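You operate a simulated robot arm through the tools that you are given. There is no shell and no other tool. Be economical: measure what you need, move in short steps, check, and stop when the job is done.

Carry out the task below with a simulated robot arm. There is one attempt and no reset: what you move stays moved.

TASK
Take the syrup tin labelled "SYRUP 6" from the white table and leave it on top of the paper bundle there.
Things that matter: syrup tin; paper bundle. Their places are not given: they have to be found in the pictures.

It is judged by the outcome, as a careful person would: the job done as asked, and still so three seconds after it is handed in. It fails if anything else is knocked over, pushed out of place, dropped, spilled or broken.

THE ROBOT
A 7-joint arm with a two-finger parallel gripper, fixed in place. Base frame: the origin is at the foot of the arm, x ahead of it, y to its left, z up; the work surface is at about z = 0. Lengths are in mm, angles in rad, forces in N, time in s.
With the tool pointing down near the work surface it reaches from about 240 to 620 mm from the base axis. Its first joint turns from -1.152 to 1.152 rad. Payload 2.6 kg.
Tool frame: the origin (TCP) lies between the finger pads and is the grasp point; the fingertips stand 30 mm ahead of it; z points along the fingers, y is the line along which they close. The gripper opens to 94 mm. The fingers are 28 mm wide and 10 mm thick; the gripper's body (50 by 96 mm) begins 55 mm behind the TCP.
Orientation is that of the tool frame in the base frame, as [roll, pitch, yaw] about the fixed x, y, z axes, in that order (R = Rz(yaw) Ry(pitch) Rx(roll)). With the fingers straight down and closing along the base's y, the tool's x points along the base's -x, its y along +y and its z along -z.

THE INTERFACE
- The arm moves only by the tool nudge_tool. Its argument "deltas" is a list that holds one entry, the list of rows, each a list of 6 numbers: the shift along the base's x, y, z in mm, then the turn, a rotation vector about the base's x, y, z in rad. In form: [[[x, y, z, wx, wy, wz], ...]]. A call has 1 to 8 rows; each row shifts and turns the commanded pose from where the row before left it. "jaw" is the gripper command, from -1 (fully open) to 1 (shut), values between in proportion, set as the call begins (left out, the last holds). A row lasts 0.2 s, in which the tool goes at most 50 mm and 0.15 rad; a call with a longer step from one row to the next is refused whole, and so is a gripper value outside its range. A pose out of reach is approached as far as the arm can. The call stops where the force on the tool passes 40 N (or 10 N more than at its start, if that is more) or the arm is blocked; 0.2 s more then pass. The fingers move at their own pace (about 72 mm/s each) and stop on an object; they squeeze with about 28 N. The grip force told is the motor's: it shows also when the fingers shut on nothing. Time passes only in rows, and 0.2 s behind the last, so rows that do not move let the fingers close. It gives the time, the measured TCP pose, the force on the tool (base axes), the opening and the grip force at its end, in the units of the frame above (readings bear some noise), and new pictures: "pictures" is both (left out), scene, wrist or none.
- Cameras (640 x 400 px; columns grow to the right, rows downward): "scene" is fixed at [33.7, 430.9, 562.3]; the picture's right is [-0.79, -0.61, 0.00], its down [-0.36, 0.46, -0.81] and it looks along [0.50, -0.64, -0.59] (base axes); focal length 271 px, centre (320, 200). "wrist" rides on the gripper at [-37, 0, -58] in the tool frame; the picture's right is [0.00, -1.00, 0.00], its down [0.97, 0.00, -0.24] and it looks along [0.24, 0.00, 0.97] (tool axes); focal length 218 px, centre (320, 200).
- probe_pixels(camera, pixels): for up to 12 pixels [column, row] of the newest picture of that camera ("zoom" is the newest enlarged one), the place [x, y, z] in the base frame of the surface seen there, good to about 2 mm. No time passes.
- zoom(camera, box): a new picture of the part [left, top, right, bottom] of that camera's present view, enlarged. No time passes.
- close_job(): hands the job in; it is judged then, once.

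Work in short steps. Measure before you move; look again where a grasp or a placing could have gone wrong, and mend it. You have 60 turns and 100 pictures in all, the two below and enlarged ones among them. Open the gripper and draw the arm clear of the work before you hand the job in, unless the task says otherwise; then end with one line.

The tools are called as name(argument=value, ...) on one line, values as JSON. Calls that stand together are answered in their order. nudge_tool: Moves the arm, as the interface text tells. Its arguments: {"type":"object","properties":{"deltas":{"type":"array","items":{"type":"array","items":{"type":"array","items":{"type":"number"}}}},"jaw":{"type":"number"},"pictures":{"type":"string","enum":["both","scene","wrist","none"]}},"required":["deltas"]} The other tools are called the same way: probe_pixels (camera, pixels) gives the place of the surface under pixels of a picture; zoom (camera, box) takes an enlarged picture of a part of a camera's view; close_job () hands the job in.

At the start:

```text
time: 0.0
eef_pos: [431.7, -6.1, 313.8]
orientation: [-3.14, 0.0, -3.14]
ft_force: [0.0, 0.5, -1.0]
opening: 94.1
finger_force: 0.1
```

scene: 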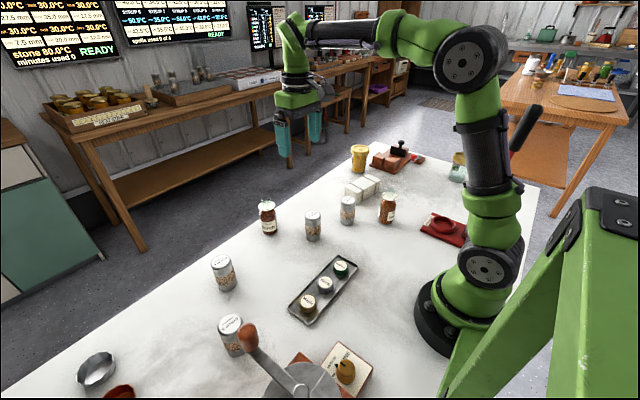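
wrist: 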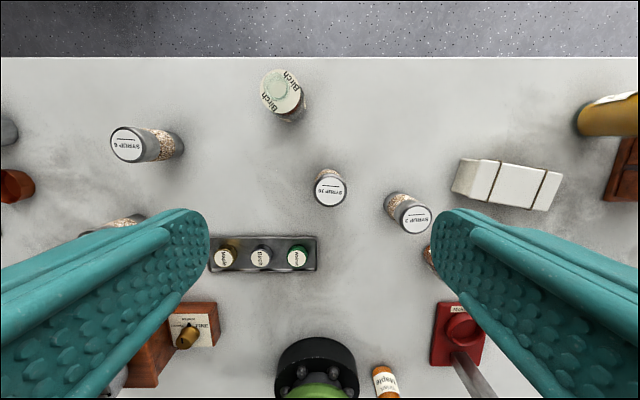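

The wrist view shows several tins: one at (126,145), possibly "SYRUP 6" or 9, others at (330,187) and (415,218). I'll enlarge them to read the labels.

zoom(camera="wrist", box=[90, 110, 210, 185])

zoom(camera="wrist", box=[300, 140, 460, 240])

zoom(camera="scene", box=[180, 180, 420, 370])

probe_pixels(camera="wrist", pixels=[[126, 145], [330, 187], [415, 218], [483, 183], [510, 185], [545, 190], [460, 175], [280, 92], [120, 220]])

probe_pixels(camera="scene", pixels=[[221, 262], [231, 324], [313, 216], [348, 201], [353, 189], [362, 184], [372, 180], [358, 150], [387, 197]])

```text
5.33 times, centred on (150, 148) of wrist
```

zoom: 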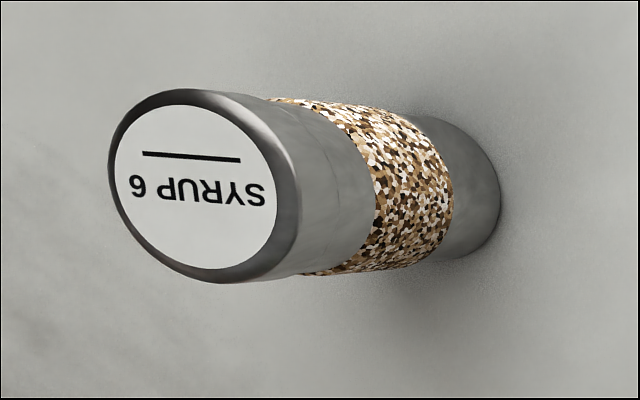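

```text
4.00 times, centred on (380, 190) of wrist
```

zoom: 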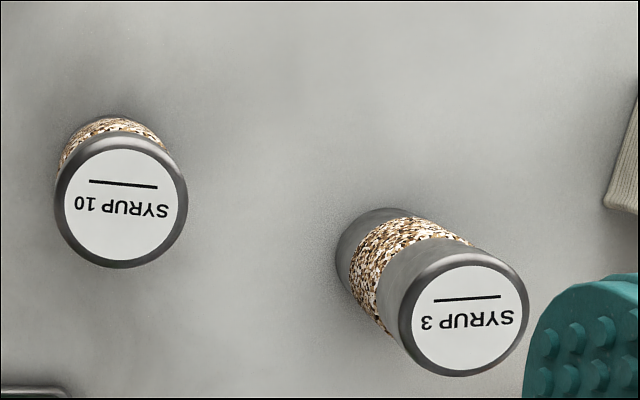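

```text
2.11 times, centred on (300, 275) of scene
```

zoom: 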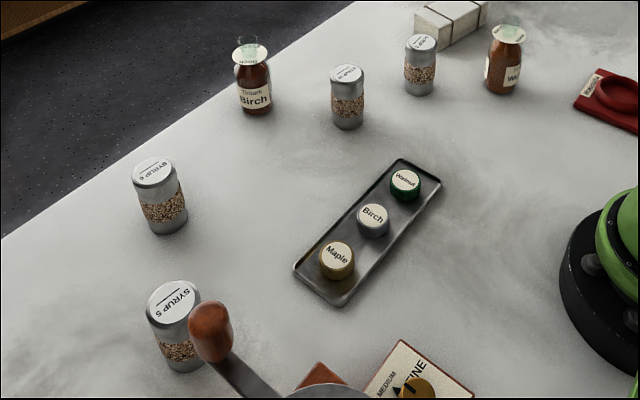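

```text
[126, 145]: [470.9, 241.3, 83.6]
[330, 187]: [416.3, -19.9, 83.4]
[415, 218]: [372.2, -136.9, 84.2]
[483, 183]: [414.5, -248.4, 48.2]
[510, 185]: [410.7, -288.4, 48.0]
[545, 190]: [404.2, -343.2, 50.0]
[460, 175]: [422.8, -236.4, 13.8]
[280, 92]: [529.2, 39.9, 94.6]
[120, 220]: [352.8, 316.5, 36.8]
```

```text
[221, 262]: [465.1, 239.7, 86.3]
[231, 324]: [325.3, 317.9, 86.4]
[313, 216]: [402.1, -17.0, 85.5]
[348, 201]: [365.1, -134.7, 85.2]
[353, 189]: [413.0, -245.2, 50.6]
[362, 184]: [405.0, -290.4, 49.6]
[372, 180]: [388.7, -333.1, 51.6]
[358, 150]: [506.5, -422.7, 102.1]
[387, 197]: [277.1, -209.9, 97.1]
```

The "SYRUP 6" tin is the one at wrist (126,145), with its top near (470,241,84). I'll check whether the white bundle is the paper one and measure its edges.

zoom(camera="scene", box=[320, 130, 480, 230])

zoom(camera="wrist", box=[430, 80, 640, 220])

probe_pixels(camera="wrist", pixels=[[476, 164], [497, 162], [560, 175], [545, 208], [490, 201], [469, 193], [112, 146], [139, 145], [126, 130], [126, 160]])

```text
4.00 times, centred on (400, 180) of scene
```

zoom: 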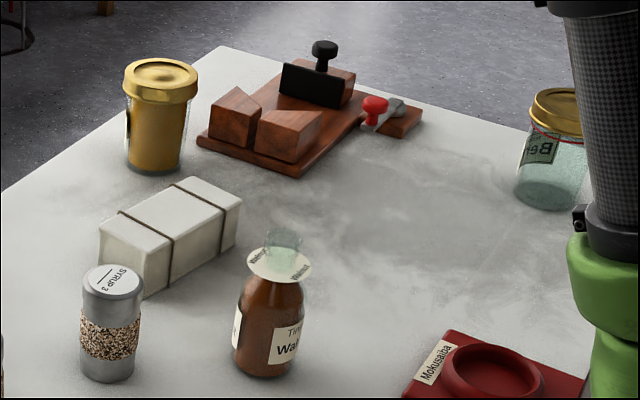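

```text
2.86 times, centred on (535, 150) of wrist
```

zoom: 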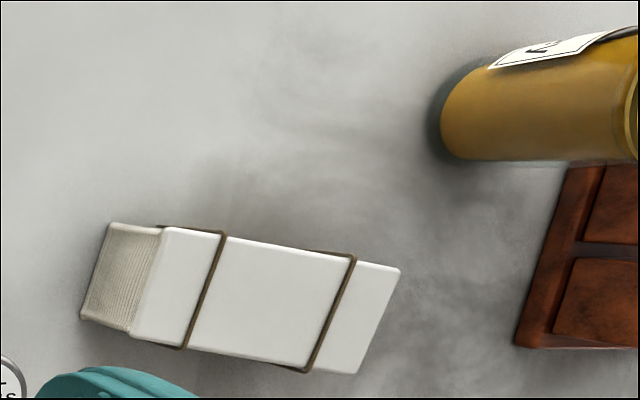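

```text
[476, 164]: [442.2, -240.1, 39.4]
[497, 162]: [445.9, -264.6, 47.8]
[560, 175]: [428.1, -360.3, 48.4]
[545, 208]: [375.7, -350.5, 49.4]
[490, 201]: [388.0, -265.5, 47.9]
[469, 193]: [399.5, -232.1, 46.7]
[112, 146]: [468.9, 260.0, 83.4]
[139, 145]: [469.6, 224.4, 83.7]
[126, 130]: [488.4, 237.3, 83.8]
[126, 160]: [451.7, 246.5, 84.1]
```

The white stack of sheets bound with two strings is the paper bundle: top at z≈48, centre about (412,-297). The tin is about 38 mm wide with its centre at (470,242). I'll move above the tin with the jaws open.

nudge_tool(deltas=[[[6.4, 41.3, -15, 0, 0, 0], [6.4, 41.3, -15, 0, 0, 0], [6.4, 41.3, -15, 0, 0, 0], [6.4, 41.3, -15, 0, 0, 0], [6.4, 41.3, -15, 0, 0, 0], [6.4, 41.3, -15, 0, 0, 0], [0, 0, 0, 0, 0, 0]]], jaw=-1, pictures="both")

```text
time: 1.6
eef_pos: [471.1, 242.0, 226.4]
orientation: [3.14, 0.001, 3.141]
ft_force: [0.1, -0.4, -0.6]
opening: 94.0
finger_force: 0.2
```

scene: 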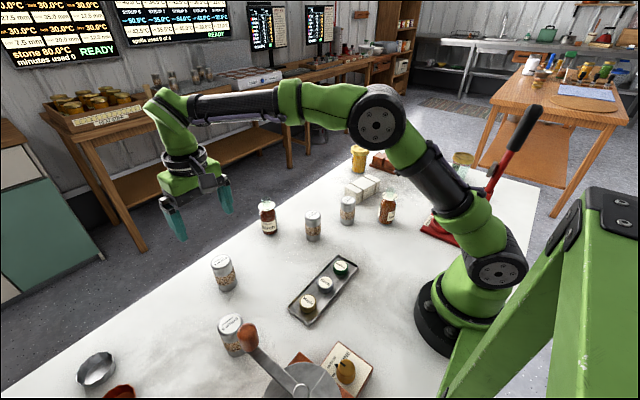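
wrist: 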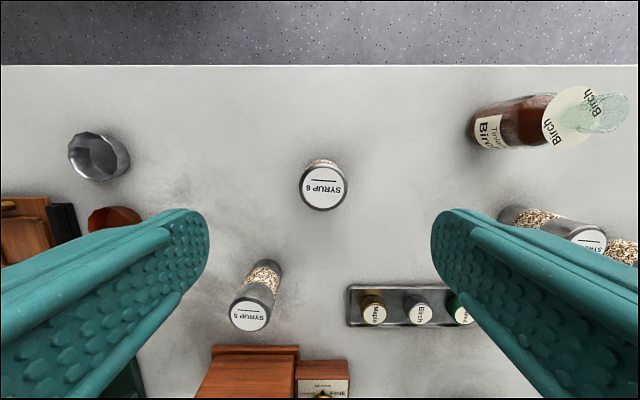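

The tin "SYRUP 6" is at wrist (324,187), between the fingers. I'll measure its exact centre before going down.

probe_pixels(camera="wrist", pixels=[[302, 187], [346, 187], [324, 167], [324, 208], [324, 187]])

```text
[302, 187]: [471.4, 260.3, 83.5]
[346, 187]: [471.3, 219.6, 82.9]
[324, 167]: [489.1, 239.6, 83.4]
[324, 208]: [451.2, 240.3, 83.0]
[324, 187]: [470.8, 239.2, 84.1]
```

The tin's centre is (470.5,240) and its diameter about 42 mm. I'll descend to TCP z≈57.

nudge_tool(deltas=[[[-0.6, -2, -40, 0, 0, 0], [0, 0, -40, 0, 0, 0], [0, 0, -40, 0, 0, 0], [0, 0, -30, 0, 0, 0], [0, 0, -19, 0, 0, 0], [0, 0, 0, 0, 0, 0]]], jaw=-1, pictures="both")

```text
time: 3.0
eef_pos: [470.3, 238.7, 55.5]
orientation: [-3.141, 0.0, -3.141]
ft_force: [-1.0, -0.5, 0.0]
opening: 93.9
finger_force: 0.1
```

scene: 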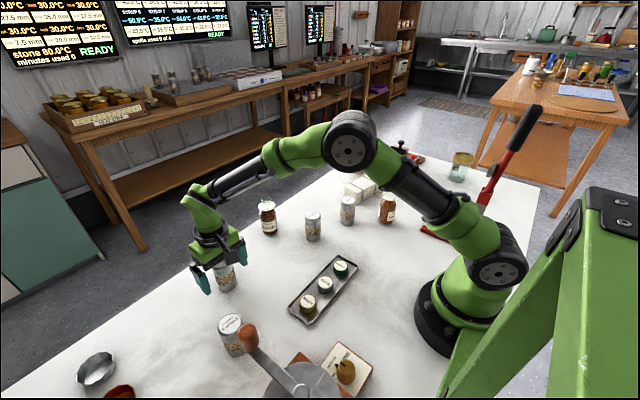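
wrist: 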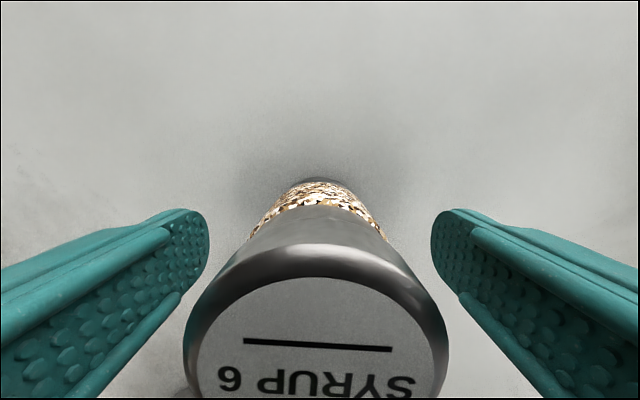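

The tin sits centred between the fingers, so I'll close the gripper.

nudge_tool(deltas=[[[0, 0, 0, 0, 0, 0], [0, 0, 0, 0, 0, 0], [0, 0, 0, 0, 0, 0], [0, 0, 0, 0, 0, 0]]], jaw=1, pictures="none")

nudge_tool(deltas=[[[0, 0, 10, 0, 0, 0], [0, 0, 20, 0, 0, 0], [0, 0, 0, 0, 0, 0]]], pictures="both")

```text
time: 4.0
eef_pos: [469.4, 239.2, 55.5]
orientation: [3.14, 0.002, -3.141]
ft_force: [-0.3, 0.9, -0.1]
opening: 45.5
finger_force: 28.1
```

```text
time: 4.8
eef_pos: [468.5, 238.9, 86.4]
orientation: [3.142, 0.0, -3.141]
ft_force: [-0.1, -0.4, -1.6]
opening: 45.4
finger_force: 28.3
```

scene: 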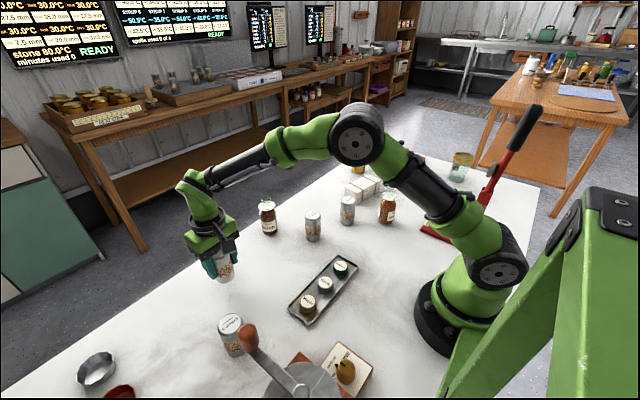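
wrist: 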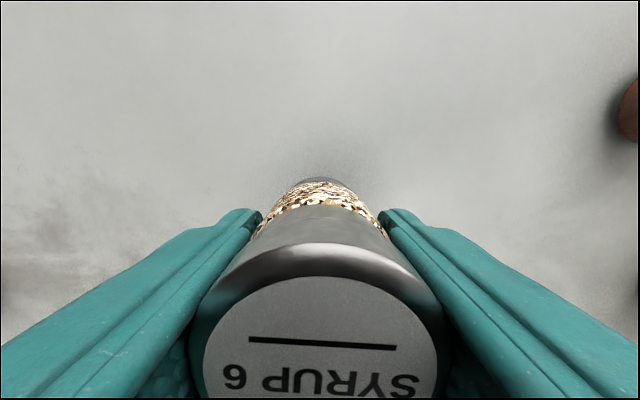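

The tin is held upright with no slip. I'll lift it well above everything else and start across.

nudge_tool(deltas=[[[0, 0, 40, 0, 0, 0], [0, 0, 40, 0, 0, 0], [0, 0, 40, 0, 0, 0], [0, 0, 30, 0, 0, 0], [-3, -30, 0, 0, 0, 0], [-4, -40, 0, 0, 0, 0], [-4, -40, 0, 0, 0, 0], [-4, -40, 0, 0, 0, 0]]], pictures="none")

nudge_tool(deltas=[[[-4, -44, 0, 0, 0, 0], [-4, -44, 0, 0, 0, 0], [-4, -44, 0, 0, 0, 0], [-4, -44, 0, 0, 0, 0], [-4, -44, 0, 0, 0, 0], [-5, -44, 0, 0, 0, 0], [-5, -40, 0, 0, 0, 0], [-5, -40, 0, 0, 0, 0]]], pictures="none")

nudge_tool(deltas=[[[-4, -40, 0, 0, 0, 0], [0, 0, 0, 0, 0, 0]]], pictures="both")

```text
time: 6.6
eef_pos: [454.5, 90.5, 233.1]
orientation: [3.14, 0.002, 3.141]
ft_force: [1.0, 0.5, -1.4]
opening: 45.7
finger_force: 28.4
```

```text
time: 8.4
eef_pos: [418.6, -255.2, 234.9]
orientation: [3.141, 0.001, 3.141]
ft_force: [-1.5, 1.1, -2.3]
opening: 45.6
finger_force: 27.5
```

```text
time: 9.0
eef_pos: [414.2, -295.0, 234.7]
orientation: [-3.141, 0.0, 3.141]
ft_force: [0.7, 0.2, -0.1]
opening: 45.6
finger_force: 27.9
```

scene: 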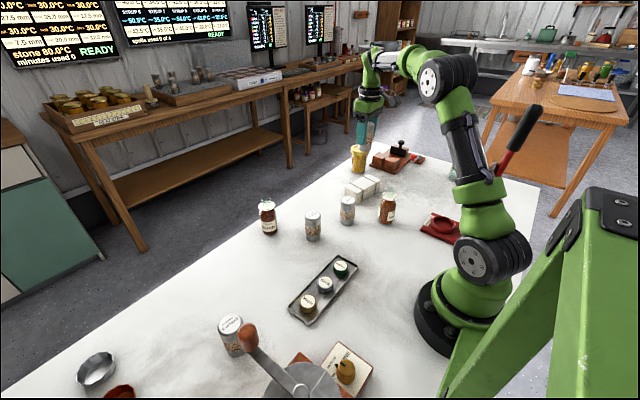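
wrist: 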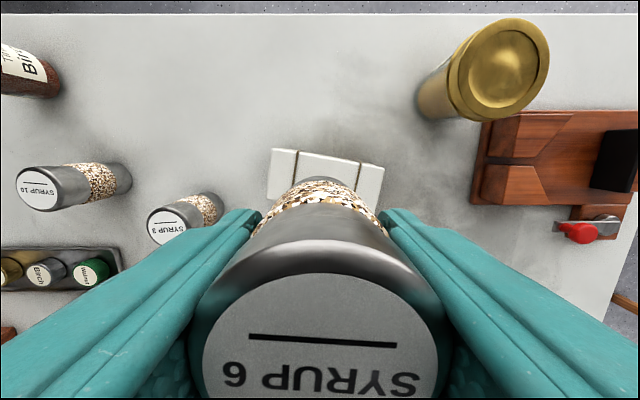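

I'm above the bundle and will re-measure its top corners in both views before lowering.

zoom(camera="scene", box=[330, 110, 410, 220])

probe_pixels(camera="wrist", pixels=[[274, 152], [383, 169], [270, 197], [300, 155], [358, 164], [376, 205], [320, 165]])

probe_pixels(camera="scene", pixels=[[347, 186], [362, 192], [378, 181], [367, 176], [362, 184]])

```text
3.64 times, centred on (370, 165) of scene
```

zoom: 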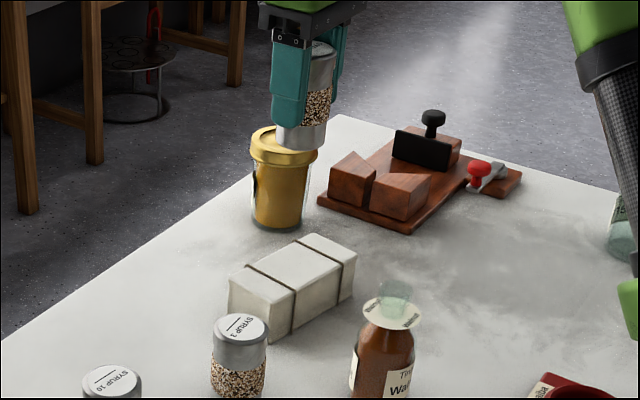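

```text
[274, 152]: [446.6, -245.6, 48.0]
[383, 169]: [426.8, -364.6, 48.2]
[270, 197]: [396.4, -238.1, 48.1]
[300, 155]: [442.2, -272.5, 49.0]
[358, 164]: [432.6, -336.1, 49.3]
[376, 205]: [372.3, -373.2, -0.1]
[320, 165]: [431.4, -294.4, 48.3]
```

```text
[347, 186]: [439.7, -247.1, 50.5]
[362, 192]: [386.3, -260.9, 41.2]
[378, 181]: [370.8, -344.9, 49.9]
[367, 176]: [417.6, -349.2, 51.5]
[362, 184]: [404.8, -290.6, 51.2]
```

The bundle's top centre is about (411,-300), z≈48.5, with the flat span between strings running from y≈-270 to -330. The tin's bottom is 55.5 mm below the TCP, so contact should come at TCP z≈104. I'll lower to about 109.

nudge_tool(deltas=[[[-3, -5, -30, 0, 0, 0], [0, 0, -40, 0, 0, 0], [0, 0, -35, 0, 0, 0], [0, 0, -20, 0, 0, 0], [0, 0, 0, 0, 0, 0], [0, 0, 0, 0, 0, 0]]], pictures="both")

zoom(camera="scene", box=[330, 130, 410, 220])

```text
time: 10.4
eef_pos: [411.8, -299.5, 108.8]
orientation: [-3.141, -0.003, 3.141]
ft_force: [0.7, -0.4, -1.9]
opening: 45.7
finger_force: 28.3
```

scene: 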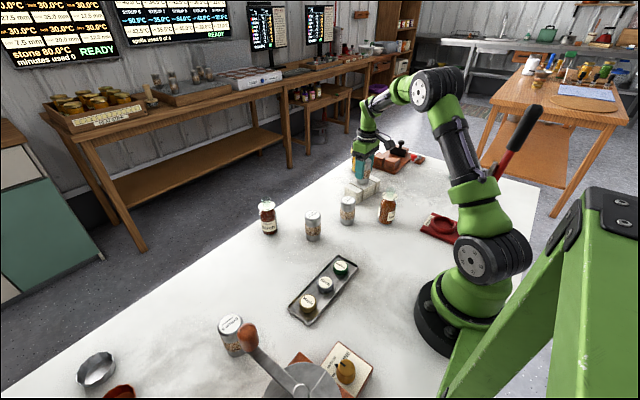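
wrist: 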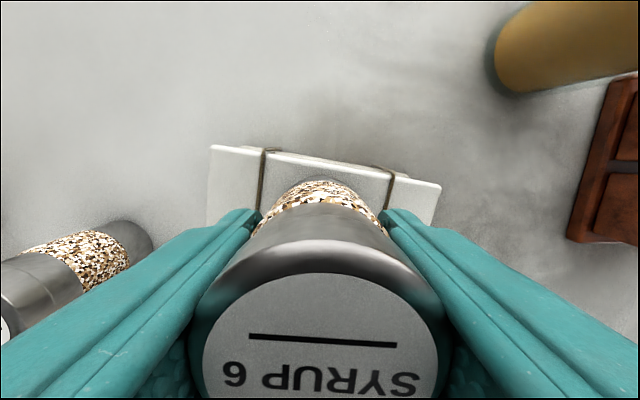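

```text
4.44 times, centred on (370, 175) of scene
```

zoom: 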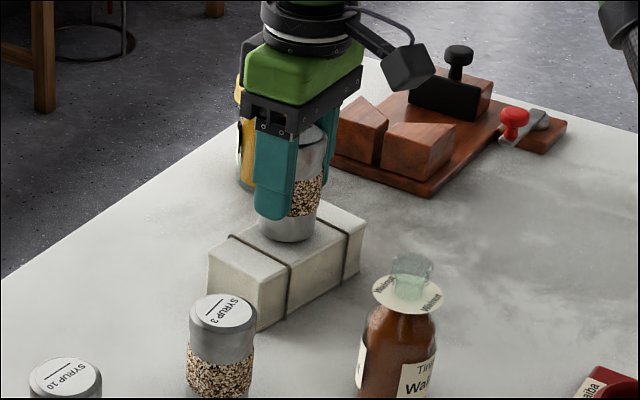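

The tin is centred between the strings, a few mm above the bundle. I'll lower in small steps and watch the force.

nudge_tool(deltas=[[[0, 0, -1.5, 0, 0, 0], [0, 0, -1.5, 0, 0, 0], [0, 0, -1, 0, 0, 0], [0, 0, 0, 0, 0, 0]]], pictures="none")

```text
time: 11.4
eef_pos: [412.5, -299.8, 104.5]
orientation: [3.141, 0.001, -3.141]
ft_force: [0.1, -0.2, -1.8]
opening: 45.6
finger_force: 28.1
```

There is no contact yet, so I'll lower by another 1 mm.

nudge_tool(deltas=[[[0, 0, -1, 0, 0, 0], [0, 0, 0, 0, 0, 0]]], pictures="none")

```text
time: 12.0
eef_pos: [412.9, -298.9, 104.1]
orientation: [3.141, -0.001, -3.141]
ft_force: [0.1, -0.2, -1.3]
opening: 45.6
finger_force: 28.1
```

Still no clear contact force. I'll lower another 0.7 mm.

nudge_tool(deltas=[[[0, 0, -0.7, 0, 0, 0], [0, 0, 0, 0, 0, 0]]], pictures="none")

```text
time: 12.6
eef_pos: [412.4, -299.7, 105.3]
orientation: [3.141, 0.003, 3.141]
ft_force: [-1.9, 1.9, 5.9]
opening: 45.7
finger_force: 27.9
```

The force rose to about 6 N upward, so the tin is on the bundle. I'll release by opening slightly first, which keeps the fingers even.

nudge_tool(deltas=[[[0, 0, 0, 0, 0, 0], [0, 0, 0, 0, 0, 0], [0, 0, 0, 0, 0, 0], [0, 0, 0, 0, 0, 0]]], jaw=-0.8, pictures="both")

```text
time: 13.6
eef_pos: [412.3, -299.8, 104.4]
orientation: [-3.141, 0.001, -3.14]
ft_force: [-0.4, -0.3, 0.2]
opening: 84.8
finger_force: 0.1
```

scene: 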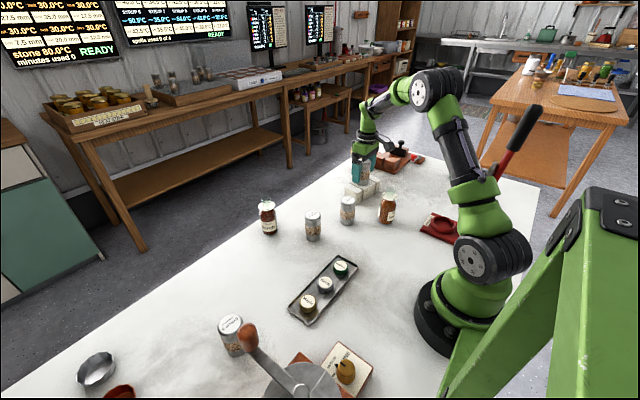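
wrist: 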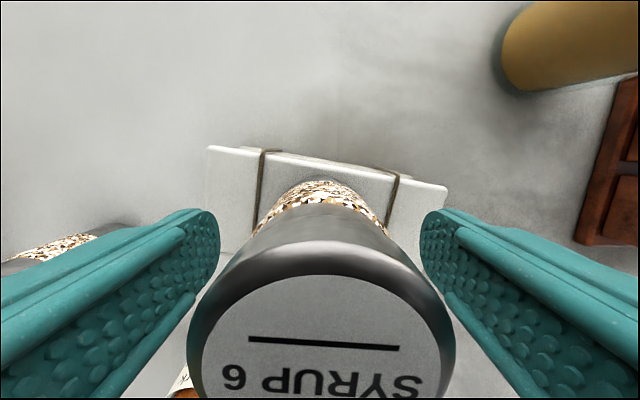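

The tin stands free of the fingers on the bundle. I'll go straight up, then back towards the centre.

nudge_tool(deltas=[[[0, 0, 20, 0, 0, 0], [0, 0, 40, 0, 0, 0], [0, 0, 40, 0, 0, 0], [0, 0, 40, 0, 0, 0], [0, 35, 20, 0, 0, 0], [0, 40, 0, 0, 0, 0], [0, 40, 0, 0, 0, 0], [0, 0, 0, 0, 0, 0]]], pictures="both")

zoom(camera="scene", box=[320, 120, 420, 220])

```text
time: 15.4
eef_pos: [412.4, -184.0, 263.2]
orientation: [3.141, 0.0, -3.141]
ft_force: [-0.6, -0.2, -0.7]
opening: 84.7
finger_force: 0.1
```

scene: 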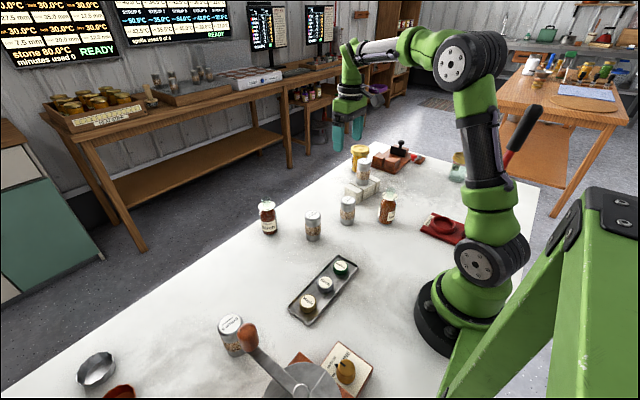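
wrist: 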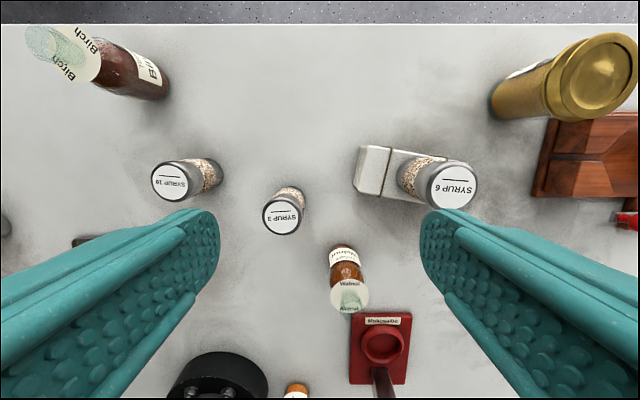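

```text
4.00 times, centred on (370, 170) of scene
```

zoom: 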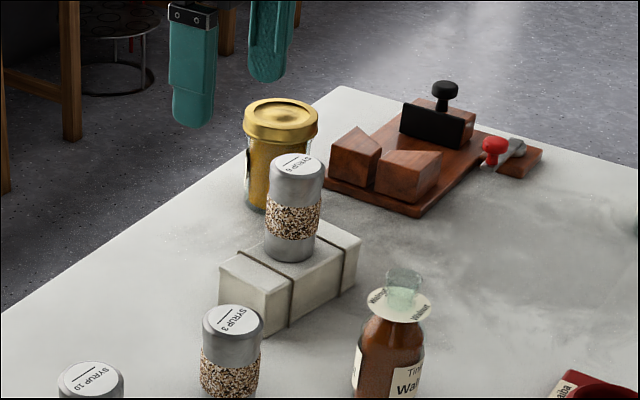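

SYRUP 6 stands upright in the middle of the bundle, nothing else has moved, and the arm is clear with the gripper open. I'm handing the job in.

close_job()

```text
The job is handed in.
```

The "SYRUP 6" tin is standing upright on the middle of the paper bundle. The last pictures showed nothing else disturbed, and the job is handed in.
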